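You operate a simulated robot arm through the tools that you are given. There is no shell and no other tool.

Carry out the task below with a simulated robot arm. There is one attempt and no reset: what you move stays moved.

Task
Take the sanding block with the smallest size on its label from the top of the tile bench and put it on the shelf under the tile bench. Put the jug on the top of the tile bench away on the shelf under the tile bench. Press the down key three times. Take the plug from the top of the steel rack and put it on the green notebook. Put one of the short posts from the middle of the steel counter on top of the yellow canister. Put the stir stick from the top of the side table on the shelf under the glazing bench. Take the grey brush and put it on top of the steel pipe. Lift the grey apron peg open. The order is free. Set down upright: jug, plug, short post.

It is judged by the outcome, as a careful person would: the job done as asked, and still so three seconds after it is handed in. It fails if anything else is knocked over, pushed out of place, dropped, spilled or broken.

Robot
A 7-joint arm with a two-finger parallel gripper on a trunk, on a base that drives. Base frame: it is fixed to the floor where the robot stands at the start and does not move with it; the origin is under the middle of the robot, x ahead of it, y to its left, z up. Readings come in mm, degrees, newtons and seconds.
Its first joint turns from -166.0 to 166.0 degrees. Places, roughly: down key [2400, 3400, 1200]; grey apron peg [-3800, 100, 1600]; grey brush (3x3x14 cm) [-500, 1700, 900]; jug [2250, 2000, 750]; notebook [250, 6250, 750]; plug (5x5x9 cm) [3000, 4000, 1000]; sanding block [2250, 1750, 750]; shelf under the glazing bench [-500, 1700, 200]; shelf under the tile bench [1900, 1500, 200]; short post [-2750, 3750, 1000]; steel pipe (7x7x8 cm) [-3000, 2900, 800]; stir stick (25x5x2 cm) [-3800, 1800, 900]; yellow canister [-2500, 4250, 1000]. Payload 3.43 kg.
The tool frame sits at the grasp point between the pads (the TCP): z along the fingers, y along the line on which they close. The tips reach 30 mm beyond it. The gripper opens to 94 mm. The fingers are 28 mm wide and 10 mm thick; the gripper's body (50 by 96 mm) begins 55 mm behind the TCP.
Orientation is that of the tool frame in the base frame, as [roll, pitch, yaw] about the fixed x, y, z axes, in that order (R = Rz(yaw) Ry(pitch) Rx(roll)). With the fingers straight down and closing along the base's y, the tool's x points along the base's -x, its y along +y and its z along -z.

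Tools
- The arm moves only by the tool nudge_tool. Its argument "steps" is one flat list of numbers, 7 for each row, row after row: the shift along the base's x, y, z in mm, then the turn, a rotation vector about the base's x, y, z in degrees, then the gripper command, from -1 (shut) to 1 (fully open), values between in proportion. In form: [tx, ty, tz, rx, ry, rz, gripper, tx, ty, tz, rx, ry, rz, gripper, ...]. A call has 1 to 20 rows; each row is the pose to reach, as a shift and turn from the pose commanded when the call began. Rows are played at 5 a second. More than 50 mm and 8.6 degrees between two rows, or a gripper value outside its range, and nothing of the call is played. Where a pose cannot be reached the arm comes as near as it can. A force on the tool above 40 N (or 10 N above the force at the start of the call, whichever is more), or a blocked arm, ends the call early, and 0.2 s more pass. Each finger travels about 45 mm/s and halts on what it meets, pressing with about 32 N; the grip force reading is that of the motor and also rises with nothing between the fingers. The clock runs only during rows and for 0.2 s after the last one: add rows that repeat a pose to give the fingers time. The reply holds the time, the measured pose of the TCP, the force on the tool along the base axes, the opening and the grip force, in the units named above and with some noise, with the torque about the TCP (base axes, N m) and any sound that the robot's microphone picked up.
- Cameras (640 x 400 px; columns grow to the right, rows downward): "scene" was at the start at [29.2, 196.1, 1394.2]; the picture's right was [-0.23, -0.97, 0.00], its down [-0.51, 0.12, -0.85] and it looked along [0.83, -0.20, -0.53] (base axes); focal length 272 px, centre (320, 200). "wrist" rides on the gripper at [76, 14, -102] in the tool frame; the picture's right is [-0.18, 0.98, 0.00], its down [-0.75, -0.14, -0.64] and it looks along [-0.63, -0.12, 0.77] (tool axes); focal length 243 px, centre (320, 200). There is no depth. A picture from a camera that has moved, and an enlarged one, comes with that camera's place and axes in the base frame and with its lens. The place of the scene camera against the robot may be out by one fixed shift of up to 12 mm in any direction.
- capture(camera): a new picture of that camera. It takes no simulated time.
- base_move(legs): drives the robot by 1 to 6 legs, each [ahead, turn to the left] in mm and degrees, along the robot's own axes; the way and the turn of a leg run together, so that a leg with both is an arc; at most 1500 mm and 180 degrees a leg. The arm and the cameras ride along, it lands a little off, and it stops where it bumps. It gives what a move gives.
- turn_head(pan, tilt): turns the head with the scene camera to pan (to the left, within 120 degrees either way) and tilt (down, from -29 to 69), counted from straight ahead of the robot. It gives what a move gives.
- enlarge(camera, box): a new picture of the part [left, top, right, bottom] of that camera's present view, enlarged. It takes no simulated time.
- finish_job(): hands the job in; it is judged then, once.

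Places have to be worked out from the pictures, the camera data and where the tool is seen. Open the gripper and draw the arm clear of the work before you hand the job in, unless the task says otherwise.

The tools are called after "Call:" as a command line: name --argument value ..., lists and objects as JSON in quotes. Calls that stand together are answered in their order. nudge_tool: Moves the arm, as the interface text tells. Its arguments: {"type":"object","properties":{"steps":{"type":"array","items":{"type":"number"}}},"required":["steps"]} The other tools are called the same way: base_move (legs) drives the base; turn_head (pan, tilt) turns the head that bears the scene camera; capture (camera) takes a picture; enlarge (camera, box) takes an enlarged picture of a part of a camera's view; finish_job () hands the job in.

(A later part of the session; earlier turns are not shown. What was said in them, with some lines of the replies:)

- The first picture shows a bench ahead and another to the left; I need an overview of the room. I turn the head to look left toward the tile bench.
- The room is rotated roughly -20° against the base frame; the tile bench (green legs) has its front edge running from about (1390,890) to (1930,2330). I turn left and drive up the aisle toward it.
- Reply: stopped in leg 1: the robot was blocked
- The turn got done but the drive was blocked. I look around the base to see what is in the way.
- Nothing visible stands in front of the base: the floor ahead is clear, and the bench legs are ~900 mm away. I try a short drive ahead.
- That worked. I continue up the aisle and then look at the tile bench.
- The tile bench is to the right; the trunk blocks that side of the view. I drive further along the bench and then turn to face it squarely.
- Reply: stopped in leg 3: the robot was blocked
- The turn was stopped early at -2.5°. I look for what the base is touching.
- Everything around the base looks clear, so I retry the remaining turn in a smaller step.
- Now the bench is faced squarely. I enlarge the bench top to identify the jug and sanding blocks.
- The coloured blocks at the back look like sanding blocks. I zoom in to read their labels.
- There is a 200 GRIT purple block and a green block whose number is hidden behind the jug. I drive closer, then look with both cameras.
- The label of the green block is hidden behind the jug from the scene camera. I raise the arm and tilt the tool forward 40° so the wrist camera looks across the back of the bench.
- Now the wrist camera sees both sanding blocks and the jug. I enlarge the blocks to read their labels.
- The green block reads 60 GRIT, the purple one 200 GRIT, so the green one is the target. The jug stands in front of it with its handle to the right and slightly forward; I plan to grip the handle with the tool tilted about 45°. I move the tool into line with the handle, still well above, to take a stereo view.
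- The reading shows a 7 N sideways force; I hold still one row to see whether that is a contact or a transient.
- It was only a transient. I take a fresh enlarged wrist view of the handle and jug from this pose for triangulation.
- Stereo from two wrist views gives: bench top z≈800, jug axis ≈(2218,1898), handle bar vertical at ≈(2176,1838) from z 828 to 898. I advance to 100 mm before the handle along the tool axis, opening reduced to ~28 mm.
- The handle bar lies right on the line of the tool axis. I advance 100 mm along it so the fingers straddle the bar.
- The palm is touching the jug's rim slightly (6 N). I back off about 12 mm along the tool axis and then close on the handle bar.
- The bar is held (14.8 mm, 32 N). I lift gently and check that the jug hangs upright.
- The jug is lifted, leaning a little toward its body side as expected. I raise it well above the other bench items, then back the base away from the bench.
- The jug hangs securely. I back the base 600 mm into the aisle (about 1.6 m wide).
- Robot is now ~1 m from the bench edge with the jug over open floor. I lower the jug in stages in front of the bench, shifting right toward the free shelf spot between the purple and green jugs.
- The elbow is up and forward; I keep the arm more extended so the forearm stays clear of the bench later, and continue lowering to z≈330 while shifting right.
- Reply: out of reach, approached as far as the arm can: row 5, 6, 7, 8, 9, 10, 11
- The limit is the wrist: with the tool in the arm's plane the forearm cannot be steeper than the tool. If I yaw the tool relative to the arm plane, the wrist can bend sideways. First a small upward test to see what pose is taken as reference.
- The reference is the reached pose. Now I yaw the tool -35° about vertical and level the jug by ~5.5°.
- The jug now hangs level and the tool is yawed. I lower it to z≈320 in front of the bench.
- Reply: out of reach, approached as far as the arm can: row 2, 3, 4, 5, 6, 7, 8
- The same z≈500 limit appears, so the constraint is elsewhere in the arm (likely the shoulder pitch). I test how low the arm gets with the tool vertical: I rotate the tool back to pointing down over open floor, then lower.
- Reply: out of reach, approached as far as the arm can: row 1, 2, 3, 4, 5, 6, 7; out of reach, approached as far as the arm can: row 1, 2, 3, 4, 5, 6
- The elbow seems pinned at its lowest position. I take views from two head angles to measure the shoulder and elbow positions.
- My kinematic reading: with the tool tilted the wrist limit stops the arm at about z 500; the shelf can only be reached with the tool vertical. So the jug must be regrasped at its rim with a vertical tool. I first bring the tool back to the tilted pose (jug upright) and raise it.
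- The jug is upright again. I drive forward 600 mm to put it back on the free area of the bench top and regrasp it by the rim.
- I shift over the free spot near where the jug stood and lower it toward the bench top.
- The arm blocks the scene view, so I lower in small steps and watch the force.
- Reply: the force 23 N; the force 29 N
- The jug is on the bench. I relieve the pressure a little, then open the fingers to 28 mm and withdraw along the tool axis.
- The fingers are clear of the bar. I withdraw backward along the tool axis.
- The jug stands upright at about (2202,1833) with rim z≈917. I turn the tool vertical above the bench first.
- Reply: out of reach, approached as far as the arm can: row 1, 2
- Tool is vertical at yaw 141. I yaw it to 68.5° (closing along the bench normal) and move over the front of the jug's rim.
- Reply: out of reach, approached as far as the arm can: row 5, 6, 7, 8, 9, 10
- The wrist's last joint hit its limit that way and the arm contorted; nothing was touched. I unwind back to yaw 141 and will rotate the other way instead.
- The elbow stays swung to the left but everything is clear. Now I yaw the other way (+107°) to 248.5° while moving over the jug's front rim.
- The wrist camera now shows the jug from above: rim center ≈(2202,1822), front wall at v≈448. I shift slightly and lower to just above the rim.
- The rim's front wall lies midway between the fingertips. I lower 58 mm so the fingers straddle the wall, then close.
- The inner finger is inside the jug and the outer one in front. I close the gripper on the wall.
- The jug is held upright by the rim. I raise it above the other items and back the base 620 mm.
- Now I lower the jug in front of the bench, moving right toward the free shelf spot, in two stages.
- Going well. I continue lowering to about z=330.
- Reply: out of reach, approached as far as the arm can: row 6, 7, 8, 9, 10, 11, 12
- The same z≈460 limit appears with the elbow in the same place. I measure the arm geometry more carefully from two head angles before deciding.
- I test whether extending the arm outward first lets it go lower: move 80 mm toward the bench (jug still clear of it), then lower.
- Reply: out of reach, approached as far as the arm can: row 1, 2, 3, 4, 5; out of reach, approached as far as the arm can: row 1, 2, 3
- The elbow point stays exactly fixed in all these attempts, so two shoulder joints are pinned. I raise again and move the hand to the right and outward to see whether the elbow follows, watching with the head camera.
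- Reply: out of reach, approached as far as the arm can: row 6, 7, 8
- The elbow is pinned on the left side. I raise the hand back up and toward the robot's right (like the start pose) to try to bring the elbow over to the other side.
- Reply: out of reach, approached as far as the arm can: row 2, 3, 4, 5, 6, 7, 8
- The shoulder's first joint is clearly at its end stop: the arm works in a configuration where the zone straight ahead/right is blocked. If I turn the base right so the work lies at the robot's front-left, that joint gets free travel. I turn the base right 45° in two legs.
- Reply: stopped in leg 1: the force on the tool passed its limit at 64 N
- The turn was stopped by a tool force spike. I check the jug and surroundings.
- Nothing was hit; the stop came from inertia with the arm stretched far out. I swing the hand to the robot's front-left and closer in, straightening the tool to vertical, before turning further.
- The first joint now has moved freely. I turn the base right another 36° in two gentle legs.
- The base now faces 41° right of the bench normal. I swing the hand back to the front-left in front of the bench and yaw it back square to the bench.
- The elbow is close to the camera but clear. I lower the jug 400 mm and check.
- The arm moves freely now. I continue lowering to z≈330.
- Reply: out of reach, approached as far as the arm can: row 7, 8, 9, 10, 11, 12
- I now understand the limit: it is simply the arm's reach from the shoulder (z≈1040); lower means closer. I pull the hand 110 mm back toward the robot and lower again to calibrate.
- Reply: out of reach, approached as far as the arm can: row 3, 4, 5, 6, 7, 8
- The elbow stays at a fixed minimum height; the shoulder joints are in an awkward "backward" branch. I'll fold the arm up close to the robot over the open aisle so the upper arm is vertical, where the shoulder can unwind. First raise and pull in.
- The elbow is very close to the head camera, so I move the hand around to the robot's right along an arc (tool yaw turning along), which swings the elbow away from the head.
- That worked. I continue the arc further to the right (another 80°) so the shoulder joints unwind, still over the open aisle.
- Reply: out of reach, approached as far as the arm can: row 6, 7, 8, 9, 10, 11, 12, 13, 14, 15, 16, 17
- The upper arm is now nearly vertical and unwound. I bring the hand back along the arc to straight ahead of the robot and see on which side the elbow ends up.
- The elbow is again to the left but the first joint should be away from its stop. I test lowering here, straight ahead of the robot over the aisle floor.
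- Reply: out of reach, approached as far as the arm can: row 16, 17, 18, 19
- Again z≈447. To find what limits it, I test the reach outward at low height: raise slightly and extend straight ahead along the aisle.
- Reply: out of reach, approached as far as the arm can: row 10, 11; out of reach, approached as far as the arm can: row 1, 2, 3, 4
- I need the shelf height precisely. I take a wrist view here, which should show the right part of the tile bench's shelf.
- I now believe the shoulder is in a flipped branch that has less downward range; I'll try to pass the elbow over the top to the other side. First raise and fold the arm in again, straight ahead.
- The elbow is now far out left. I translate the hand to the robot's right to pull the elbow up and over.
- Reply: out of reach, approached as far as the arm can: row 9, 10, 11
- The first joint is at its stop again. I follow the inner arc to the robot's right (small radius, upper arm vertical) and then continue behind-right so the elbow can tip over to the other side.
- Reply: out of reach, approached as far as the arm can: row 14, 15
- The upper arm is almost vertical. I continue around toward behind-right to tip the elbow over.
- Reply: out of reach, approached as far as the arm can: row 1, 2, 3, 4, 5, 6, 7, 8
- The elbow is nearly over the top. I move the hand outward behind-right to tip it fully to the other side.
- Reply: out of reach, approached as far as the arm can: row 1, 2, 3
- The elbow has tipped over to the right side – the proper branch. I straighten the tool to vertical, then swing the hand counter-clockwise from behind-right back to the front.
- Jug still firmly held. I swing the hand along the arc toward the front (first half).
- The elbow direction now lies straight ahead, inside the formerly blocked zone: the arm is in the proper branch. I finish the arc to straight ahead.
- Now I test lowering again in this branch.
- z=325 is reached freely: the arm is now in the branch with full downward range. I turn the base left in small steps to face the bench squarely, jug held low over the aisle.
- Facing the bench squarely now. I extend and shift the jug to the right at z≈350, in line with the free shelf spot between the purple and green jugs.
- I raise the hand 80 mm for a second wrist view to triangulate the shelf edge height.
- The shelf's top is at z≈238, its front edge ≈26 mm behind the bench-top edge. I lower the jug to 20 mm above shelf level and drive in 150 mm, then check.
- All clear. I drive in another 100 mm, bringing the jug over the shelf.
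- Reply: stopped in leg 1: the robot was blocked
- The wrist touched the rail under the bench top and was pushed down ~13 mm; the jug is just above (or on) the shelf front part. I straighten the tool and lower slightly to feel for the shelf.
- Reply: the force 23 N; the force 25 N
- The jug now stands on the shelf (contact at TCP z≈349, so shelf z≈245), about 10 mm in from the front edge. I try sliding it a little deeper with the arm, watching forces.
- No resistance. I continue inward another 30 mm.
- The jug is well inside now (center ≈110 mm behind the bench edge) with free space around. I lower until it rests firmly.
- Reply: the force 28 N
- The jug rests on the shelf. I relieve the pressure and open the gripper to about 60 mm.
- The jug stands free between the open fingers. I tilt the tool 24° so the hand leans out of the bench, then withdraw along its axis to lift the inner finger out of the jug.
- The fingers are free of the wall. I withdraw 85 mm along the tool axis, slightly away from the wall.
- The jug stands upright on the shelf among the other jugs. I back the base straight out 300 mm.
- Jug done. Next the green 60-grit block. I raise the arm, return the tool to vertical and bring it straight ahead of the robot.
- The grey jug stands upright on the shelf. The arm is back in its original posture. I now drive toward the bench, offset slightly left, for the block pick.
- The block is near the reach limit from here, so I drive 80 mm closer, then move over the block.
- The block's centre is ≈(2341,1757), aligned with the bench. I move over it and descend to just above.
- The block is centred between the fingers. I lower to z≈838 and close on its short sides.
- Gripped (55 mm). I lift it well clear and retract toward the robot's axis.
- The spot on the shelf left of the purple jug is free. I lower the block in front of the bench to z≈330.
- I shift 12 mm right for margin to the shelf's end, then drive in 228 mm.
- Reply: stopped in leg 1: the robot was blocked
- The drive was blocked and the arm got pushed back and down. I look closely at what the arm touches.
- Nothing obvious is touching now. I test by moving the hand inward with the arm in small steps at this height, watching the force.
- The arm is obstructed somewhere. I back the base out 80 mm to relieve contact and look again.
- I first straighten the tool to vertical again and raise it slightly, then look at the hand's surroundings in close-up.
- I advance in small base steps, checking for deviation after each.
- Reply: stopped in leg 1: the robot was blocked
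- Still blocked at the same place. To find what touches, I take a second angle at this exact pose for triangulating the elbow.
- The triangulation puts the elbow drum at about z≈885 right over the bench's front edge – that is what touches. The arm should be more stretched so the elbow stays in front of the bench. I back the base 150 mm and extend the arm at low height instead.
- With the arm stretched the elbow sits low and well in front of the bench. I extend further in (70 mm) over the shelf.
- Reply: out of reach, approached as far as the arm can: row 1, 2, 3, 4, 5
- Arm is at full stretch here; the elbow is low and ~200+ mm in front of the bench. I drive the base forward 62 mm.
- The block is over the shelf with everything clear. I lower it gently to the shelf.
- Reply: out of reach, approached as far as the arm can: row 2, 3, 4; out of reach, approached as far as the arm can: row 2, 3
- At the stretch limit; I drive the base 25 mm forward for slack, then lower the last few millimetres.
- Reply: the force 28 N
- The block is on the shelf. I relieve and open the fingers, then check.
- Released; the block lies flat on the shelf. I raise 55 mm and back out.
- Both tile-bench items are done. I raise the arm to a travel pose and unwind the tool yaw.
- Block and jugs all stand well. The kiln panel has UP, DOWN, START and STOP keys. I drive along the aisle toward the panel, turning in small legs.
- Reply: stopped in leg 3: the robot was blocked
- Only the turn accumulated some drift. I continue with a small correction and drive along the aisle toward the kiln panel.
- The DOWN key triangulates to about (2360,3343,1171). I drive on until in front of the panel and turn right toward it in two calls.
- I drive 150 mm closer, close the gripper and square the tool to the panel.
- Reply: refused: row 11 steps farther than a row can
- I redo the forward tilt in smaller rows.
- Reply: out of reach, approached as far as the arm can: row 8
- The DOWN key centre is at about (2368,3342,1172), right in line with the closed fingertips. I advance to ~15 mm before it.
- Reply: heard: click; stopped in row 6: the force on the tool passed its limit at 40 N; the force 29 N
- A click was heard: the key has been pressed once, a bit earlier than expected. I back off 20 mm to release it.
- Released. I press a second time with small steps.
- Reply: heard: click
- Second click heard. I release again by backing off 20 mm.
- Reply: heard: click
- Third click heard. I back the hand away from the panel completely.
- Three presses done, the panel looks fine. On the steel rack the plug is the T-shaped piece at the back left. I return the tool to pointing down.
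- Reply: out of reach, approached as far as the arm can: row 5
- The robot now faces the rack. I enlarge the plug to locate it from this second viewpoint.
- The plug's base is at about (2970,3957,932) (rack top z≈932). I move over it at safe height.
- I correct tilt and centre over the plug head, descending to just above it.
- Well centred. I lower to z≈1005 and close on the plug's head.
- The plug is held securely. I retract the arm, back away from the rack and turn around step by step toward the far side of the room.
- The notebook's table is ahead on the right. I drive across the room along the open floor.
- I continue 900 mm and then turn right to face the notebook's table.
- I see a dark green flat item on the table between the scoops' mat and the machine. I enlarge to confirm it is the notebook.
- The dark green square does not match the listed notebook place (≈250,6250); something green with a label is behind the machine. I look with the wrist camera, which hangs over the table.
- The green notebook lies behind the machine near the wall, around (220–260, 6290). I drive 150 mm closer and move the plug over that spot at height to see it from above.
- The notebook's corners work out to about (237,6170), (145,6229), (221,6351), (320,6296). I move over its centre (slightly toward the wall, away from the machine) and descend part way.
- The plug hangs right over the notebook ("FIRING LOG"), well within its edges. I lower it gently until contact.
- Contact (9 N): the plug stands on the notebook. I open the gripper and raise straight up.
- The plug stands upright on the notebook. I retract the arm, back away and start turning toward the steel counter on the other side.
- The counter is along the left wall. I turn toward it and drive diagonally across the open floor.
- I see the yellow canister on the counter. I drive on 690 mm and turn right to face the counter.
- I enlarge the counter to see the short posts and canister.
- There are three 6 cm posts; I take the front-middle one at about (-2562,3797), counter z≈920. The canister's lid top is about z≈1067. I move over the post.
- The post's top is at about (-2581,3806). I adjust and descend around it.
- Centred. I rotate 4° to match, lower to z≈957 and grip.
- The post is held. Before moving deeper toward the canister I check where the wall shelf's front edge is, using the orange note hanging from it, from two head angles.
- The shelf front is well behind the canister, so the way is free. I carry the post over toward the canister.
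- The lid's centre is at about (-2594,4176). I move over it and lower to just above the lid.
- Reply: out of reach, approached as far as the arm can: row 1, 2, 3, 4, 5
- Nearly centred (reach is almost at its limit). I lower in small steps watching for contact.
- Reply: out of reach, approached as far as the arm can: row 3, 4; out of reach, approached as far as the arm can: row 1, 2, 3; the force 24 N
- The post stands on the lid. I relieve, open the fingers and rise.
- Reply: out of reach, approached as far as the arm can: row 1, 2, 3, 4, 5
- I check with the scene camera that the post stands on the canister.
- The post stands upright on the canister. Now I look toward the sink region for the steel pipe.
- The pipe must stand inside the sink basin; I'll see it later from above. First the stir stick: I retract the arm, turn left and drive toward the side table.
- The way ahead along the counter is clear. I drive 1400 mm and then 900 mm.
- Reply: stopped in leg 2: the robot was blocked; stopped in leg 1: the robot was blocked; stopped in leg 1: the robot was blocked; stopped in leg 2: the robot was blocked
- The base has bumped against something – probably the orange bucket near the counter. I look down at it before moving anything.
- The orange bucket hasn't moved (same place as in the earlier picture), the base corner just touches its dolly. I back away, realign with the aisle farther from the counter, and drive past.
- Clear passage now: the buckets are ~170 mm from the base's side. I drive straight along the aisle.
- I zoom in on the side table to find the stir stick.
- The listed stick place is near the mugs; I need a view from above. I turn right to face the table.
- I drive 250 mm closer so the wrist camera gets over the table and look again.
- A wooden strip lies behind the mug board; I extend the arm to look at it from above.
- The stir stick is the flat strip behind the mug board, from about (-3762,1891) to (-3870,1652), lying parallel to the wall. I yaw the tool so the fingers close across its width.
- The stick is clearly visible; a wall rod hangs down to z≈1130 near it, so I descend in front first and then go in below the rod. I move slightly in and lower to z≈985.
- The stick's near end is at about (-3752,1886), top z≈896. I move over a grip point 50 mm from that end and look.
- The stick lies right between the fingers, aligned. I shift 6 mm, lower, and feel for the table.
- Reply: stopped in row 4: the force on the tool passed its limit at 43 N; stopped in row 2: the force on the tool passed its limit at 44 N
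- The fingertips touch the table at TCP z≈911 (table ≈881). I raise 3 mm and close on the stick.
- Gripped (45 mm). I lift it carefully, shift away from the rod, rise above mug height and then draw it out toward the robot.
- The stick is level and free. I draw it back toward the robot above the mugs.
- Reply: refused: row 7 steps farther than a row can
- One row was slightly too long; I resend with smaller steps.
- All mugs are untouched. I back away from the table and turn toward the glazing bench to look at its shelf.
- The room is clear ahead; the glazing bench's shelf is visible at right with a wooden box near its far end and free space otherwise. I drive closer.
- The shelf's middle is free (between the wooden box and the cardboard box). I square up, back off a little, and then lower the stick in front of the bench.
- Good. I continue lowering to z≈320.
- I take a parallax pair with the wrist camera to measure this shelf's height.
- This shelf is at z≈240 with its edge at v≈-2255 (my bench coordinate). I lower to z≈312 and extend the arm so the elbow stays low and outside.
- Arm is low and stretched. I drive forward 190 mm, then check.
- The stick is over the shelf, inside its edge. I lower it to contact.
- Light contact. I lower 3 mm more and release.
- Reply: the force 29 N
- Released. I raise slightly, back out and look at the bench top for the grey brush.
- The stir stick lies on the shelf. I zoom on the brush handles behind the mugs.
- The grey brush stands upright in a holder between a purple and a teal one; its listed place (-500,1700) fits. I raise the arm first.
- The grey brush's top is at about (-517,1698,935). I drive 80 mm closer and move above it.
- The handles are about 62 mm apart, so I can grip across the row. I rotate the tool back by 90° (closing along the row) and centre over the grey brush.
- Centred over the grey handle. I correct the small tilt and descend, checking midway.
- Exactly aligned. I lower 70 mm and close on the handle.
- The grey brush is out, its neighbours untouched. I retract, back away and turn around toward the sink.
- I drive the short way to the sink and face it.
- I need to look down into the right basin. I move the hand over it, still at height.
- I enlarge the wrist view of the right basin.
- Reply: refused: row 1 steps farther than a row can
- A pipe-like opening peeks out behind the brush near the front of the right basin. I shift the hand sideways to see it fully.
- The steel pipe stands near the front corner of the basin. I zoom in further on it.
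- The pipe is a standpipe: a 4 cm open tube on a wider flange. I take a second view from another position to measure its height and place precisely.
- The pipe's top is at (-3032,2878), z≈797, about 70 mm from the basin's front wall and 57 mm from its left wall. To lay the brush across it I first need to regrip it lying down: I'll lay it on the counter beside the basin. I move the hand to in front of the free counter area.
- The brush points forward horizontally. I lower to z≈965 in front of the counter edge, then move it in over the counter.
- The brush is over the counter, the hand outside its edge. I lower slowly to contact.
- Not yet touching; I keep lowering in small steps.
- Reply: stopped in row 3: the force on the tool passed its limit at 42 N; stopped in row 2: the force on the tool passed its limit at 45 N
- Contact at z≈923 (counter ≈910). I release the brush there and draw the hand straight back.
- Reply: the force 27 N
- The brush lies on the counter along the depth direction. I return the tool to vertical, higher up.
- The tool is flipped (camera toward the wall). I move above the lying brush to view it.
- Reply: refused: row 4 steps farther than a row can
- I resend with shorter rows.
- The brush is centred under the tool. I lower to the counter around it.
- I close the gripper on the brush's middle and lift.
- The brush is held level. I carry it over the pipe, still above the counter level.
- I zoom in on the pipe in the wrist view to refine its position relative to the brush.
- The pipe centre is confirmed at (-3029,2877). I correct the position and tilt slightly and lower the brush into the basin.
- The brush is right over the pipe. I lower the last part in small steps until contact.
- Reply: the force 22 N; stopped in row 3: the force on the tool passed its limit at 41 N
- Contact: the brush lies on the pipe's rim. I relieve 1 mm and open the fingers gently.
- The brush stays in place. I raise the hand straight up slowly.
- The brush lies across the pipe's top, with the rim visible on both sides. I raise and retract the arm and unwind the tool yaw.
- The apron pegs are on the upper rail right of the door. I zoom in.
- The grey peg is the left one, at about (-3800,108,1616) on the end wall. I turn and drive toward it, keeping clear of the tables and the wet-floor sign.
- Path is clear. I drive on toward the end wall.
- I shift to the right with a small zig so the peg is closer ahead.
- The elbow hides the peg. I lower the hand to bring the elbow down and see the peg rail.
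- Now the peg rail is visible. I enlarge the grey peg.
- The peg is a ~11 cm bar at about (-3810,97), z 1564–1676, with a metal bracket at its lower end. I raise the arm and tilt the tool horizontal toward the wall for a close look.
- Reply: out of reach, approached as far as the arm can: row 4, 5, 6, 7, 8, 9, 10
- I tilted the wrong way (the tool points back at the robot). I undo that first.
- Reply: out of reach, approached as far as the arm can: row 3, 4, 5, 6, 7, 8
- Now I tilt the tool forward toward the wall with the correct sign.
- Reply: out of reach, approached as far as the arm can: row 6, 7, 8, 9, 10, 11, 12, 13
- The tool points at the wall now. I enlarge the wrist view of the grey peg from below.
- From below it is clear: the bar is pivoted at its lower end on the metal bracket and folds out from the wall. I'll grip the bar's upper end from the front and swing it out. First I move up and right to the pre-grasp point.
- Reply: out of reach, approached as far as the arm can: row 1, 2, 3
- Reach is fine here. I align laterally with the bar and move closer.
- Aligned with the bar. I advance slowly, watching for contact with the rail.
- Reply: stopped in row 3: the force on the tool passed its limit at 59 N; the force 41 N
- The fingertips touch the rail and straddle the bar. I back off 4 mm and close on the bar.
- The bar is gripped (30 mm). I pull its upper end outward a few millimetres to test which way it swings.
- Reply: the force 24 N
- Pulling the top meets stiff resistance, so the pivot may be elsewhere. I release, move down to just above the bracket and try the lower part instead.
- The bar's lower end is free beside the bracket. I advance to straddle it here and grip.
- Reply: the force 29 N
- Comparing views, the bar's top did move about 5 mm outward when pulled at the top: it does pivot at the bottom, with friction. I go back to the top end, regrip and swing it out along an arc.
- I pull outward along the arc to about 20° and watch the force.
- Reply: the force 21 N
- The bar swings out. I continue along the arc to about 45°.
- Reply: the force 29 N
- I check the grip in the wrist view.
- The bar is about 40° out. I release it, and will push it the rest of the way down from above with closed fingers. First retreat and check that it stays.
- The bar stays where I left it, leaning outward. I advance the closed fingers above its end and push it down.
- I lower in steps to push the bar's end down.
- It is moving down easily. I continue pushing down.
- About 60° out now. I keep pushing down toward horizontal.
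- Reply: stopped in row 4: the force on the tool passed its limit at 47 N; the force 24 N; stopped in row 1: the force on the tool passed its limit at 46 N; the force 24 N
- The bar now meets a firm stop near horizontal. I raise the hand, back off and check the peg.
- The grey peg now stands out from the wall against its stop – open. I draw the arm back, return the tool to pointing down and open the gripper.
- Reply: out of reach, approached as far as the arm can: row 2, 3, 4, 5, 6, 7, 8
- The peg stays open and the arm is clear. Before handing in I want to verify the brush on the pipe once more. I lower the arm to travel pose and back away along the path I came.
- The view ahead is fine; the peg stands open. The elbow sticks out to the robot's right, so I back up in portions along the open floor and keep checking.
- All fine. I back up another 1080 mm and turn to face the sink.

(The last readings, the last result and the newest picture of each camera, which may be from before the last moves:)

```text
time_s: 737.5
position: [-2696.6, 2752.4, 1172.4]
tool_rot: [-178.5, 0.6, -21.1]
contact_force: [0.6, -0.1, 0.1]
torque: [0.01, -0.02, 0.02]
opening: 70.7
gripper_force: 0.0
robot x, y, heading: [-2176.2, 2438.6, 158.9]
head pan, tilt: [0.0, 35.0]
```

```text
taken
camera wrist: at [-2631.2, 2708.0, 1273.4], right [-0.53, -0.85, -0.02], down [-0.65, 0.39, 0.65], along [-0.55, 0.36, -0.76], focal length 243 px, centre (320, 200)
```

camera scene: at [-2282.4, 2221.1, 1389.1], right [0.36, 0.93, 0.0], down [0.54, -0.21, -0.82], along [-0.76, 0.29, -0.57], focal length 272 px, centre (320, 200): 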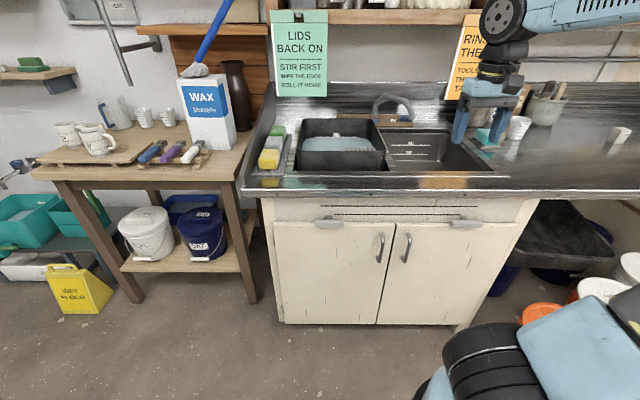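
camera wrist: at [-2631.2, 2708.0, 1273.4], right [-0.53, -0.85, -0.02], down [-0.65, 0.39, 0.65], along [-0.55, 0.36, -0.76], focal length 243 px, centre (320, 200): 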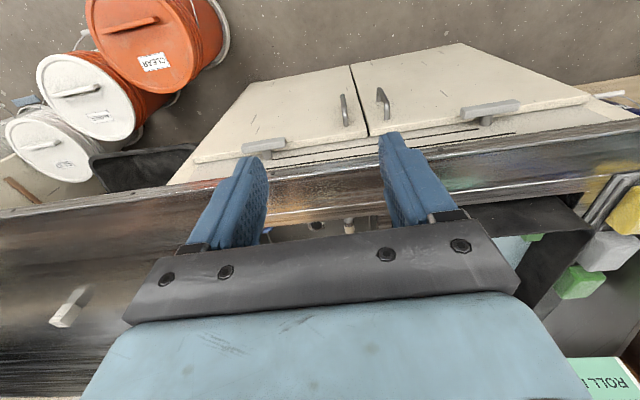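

I move the hand forward a bit to look down at the pipe.

Call:
nudge_tool --steps '[-35, 14, 0, 0, 0, 0, 0.5, -75, 29, 0, 0, 0, 0, 0.5, -115, 45, 0, 0, 0, 0, 0.5, -155, 60, 0, 0, 0, 0, 0.5, -180, 70, 0, 0, 0, 0, 0.5, -180, 70, 0, 0, 0, 0, 0.5]'

Call:
capture --camera "wrist"

Call:
enlarge --camera "wrist" --box '[240, 70, 400, 190]'

```text
time_s: 738.9
position: [-2876.7, 2822.9, 1172.3]
tool_rot: [-178.5, 0.6, -21.1]
contact_force: [0.8, 0.1, 0.6]
torque: [-0.01, 0.0, -0.03]
opening: 70.5
gripper_force: 0.1
robot x, y, heading: [-2172.3, 2441.8, 158.9]
head pan, tilt: [0.0, 35.0]
```

```text
taken
camera wrist: at [-2811.2, 2779.4, 1273.4], right [-0.53, -0.85, -0.02], down [-0.65, 0.39, 0.65], along [-0.55, 0.36, -0.76], focal length 243 px, centre (320, 200)
```

wrist: 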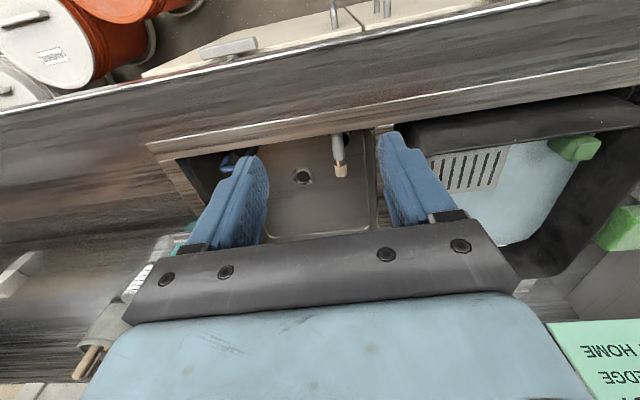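

```text
3.33 times, centred on (320, 130) of wrist
camera zoom: at [-2811.2, 2779.4, 1273.4], right [-0.53, -0.85, -0.02], down [-0.65, 0.39, 0.65], along [-0.55, 0.36, -0.76], focal length 809 px, centre (320, 433)
```

zoom: 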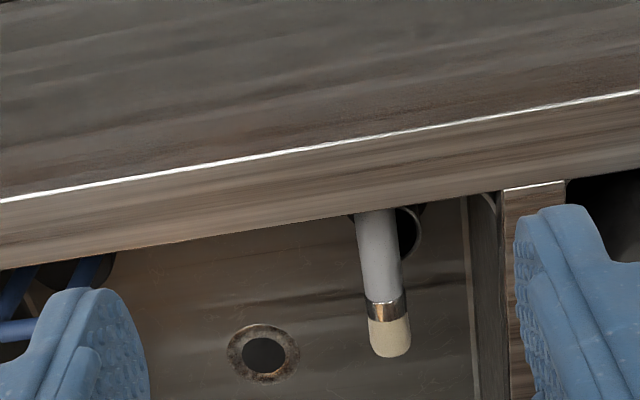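

The brush still rests across the pipe. I retract the hand from over the counter, back off a little, and then hand the job in.

Call:
nudge_tool --steps '[35, -14, 0, 0, 0, 0, 0.6, 75, -29, 0, 0, 0, 0, 0.8, 115, -45, 0, 0, 0, 0, 1, 155, -60, 0, 0, 0, 0, 1, 180, -70, 0, 0, 0, 0, 1, 180, -70, 0, 0, 0, 0, 1]'

Call:
base_move --legs '[[-250, 0]]'

Call:
turn_head --pan -20 --tilt 25

Call:
capture --camera "scene"

```text
time_s: 740.3
position: [-2694.1, 2753.8, 1173.3]
tool_rot: [-178.7, 0.5, -21.1]
contact_force: [0.1, 0.5, 0.9]
torque: [0.0, -0.02, 0.02]
opening: 94.0
gripper_force: 0.1
robot x, y, heading: [-2176.3, 2435.4, 158.9]
head pan, tilt: [0.0, 35.0]
```

```text
time_s: 742.1
position: [-2461.1, 2663.1, 1172.7]
tool_rot: [-178.5, 0.5, -21.1]
contact_force: [0.6, 0.4, -0.4]
torque: [0.01, 0.01, -0.02]
opening: 93.8
gripper_force: 0.0
robot x, y, heading: [-1941.9, 2343.9, 159.1]
head pan, tilt: [0.0, 35.0]
```

```text
time_s: 743.0
position: [-2462.0, 2662.1, 1173.8]
tool_rot: [-178.6, 0.7, -21.1]
contact_force: [0.6, -0.3, 0.4]
torque: [-0.02, -0.04, 0.04]
opening: 93.8
gripper_force: 0.1
robot x, y, heading: [-1938.6, 2350.5, 159.2]
head pan, tilt: [-20.0, 25.0]
```

```text
taken
camera scene: at [-2034.8, 2159.6, 1404.8], right [0.66, 0.76, 0.0], down [0.32, -0.28, -0.91], along [-0.68, 0.59, -0.42], focal length 272 px, centre (320, 200)
```

scene: 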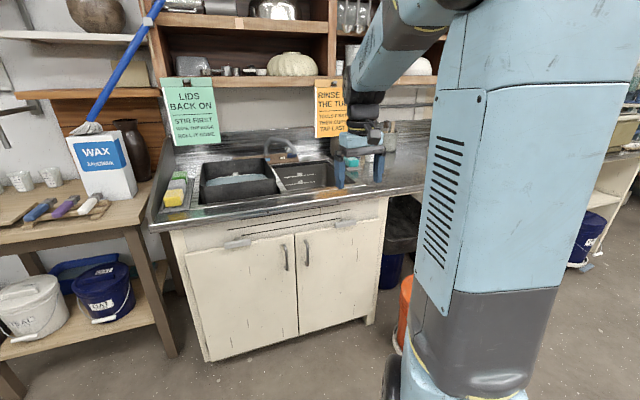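

Everything on the list is done, the gripper is open and the arm is clear of the work. I hand the job in.

Call:
finish_job

```text
The job is handed in.
```

I finished all eight parts of the job and handed it in; no result has come back.

| Part | Outcome |
|---|---|
| Sanding block | The green 60 GRIT block (the other one reads 200 GRIT) lies flat on the shelf under the tile bench, at the left end. |
| Jug | It stands upright on the same shelf, between the purple and green jugs. |
| Down key | Pressed three times, with a click heard each time. |
| Plug | It stands upright on the green notebook ("FIRING LOG") behind the machine. |
| Short post | One 6 cm post stands upright on the yellow canister's lid. |
| Stir stick | It lies on the shelf under the glazing bench. |
| Grey brush | It lies across the top of the steel pipe in the right-hand sink basin. I went back before handing in and it was still there. |
| Grey apron peg | It pivots at the bottom, so I swung it out from the wall to a firm stop, about 80° from closed, and it stays there. |

Three things happened along the way that could matter:

- **Orange bucket:** the base touched the dolly of the bucket marked CLEAR while I drove along the counter. Its place in the pictures before and after agrees to within a few millimetres.
- **Tile bench:** while I was reaching the shelf, the arm pressed against the bench a few times. Nothing on the bench or shelf looked disturbed afterwards.
- **Brush:** I laid it on the counter for a moment to change my grip before placing it on the pipe.

At the end the gripper was open and the arm was clear of the work.
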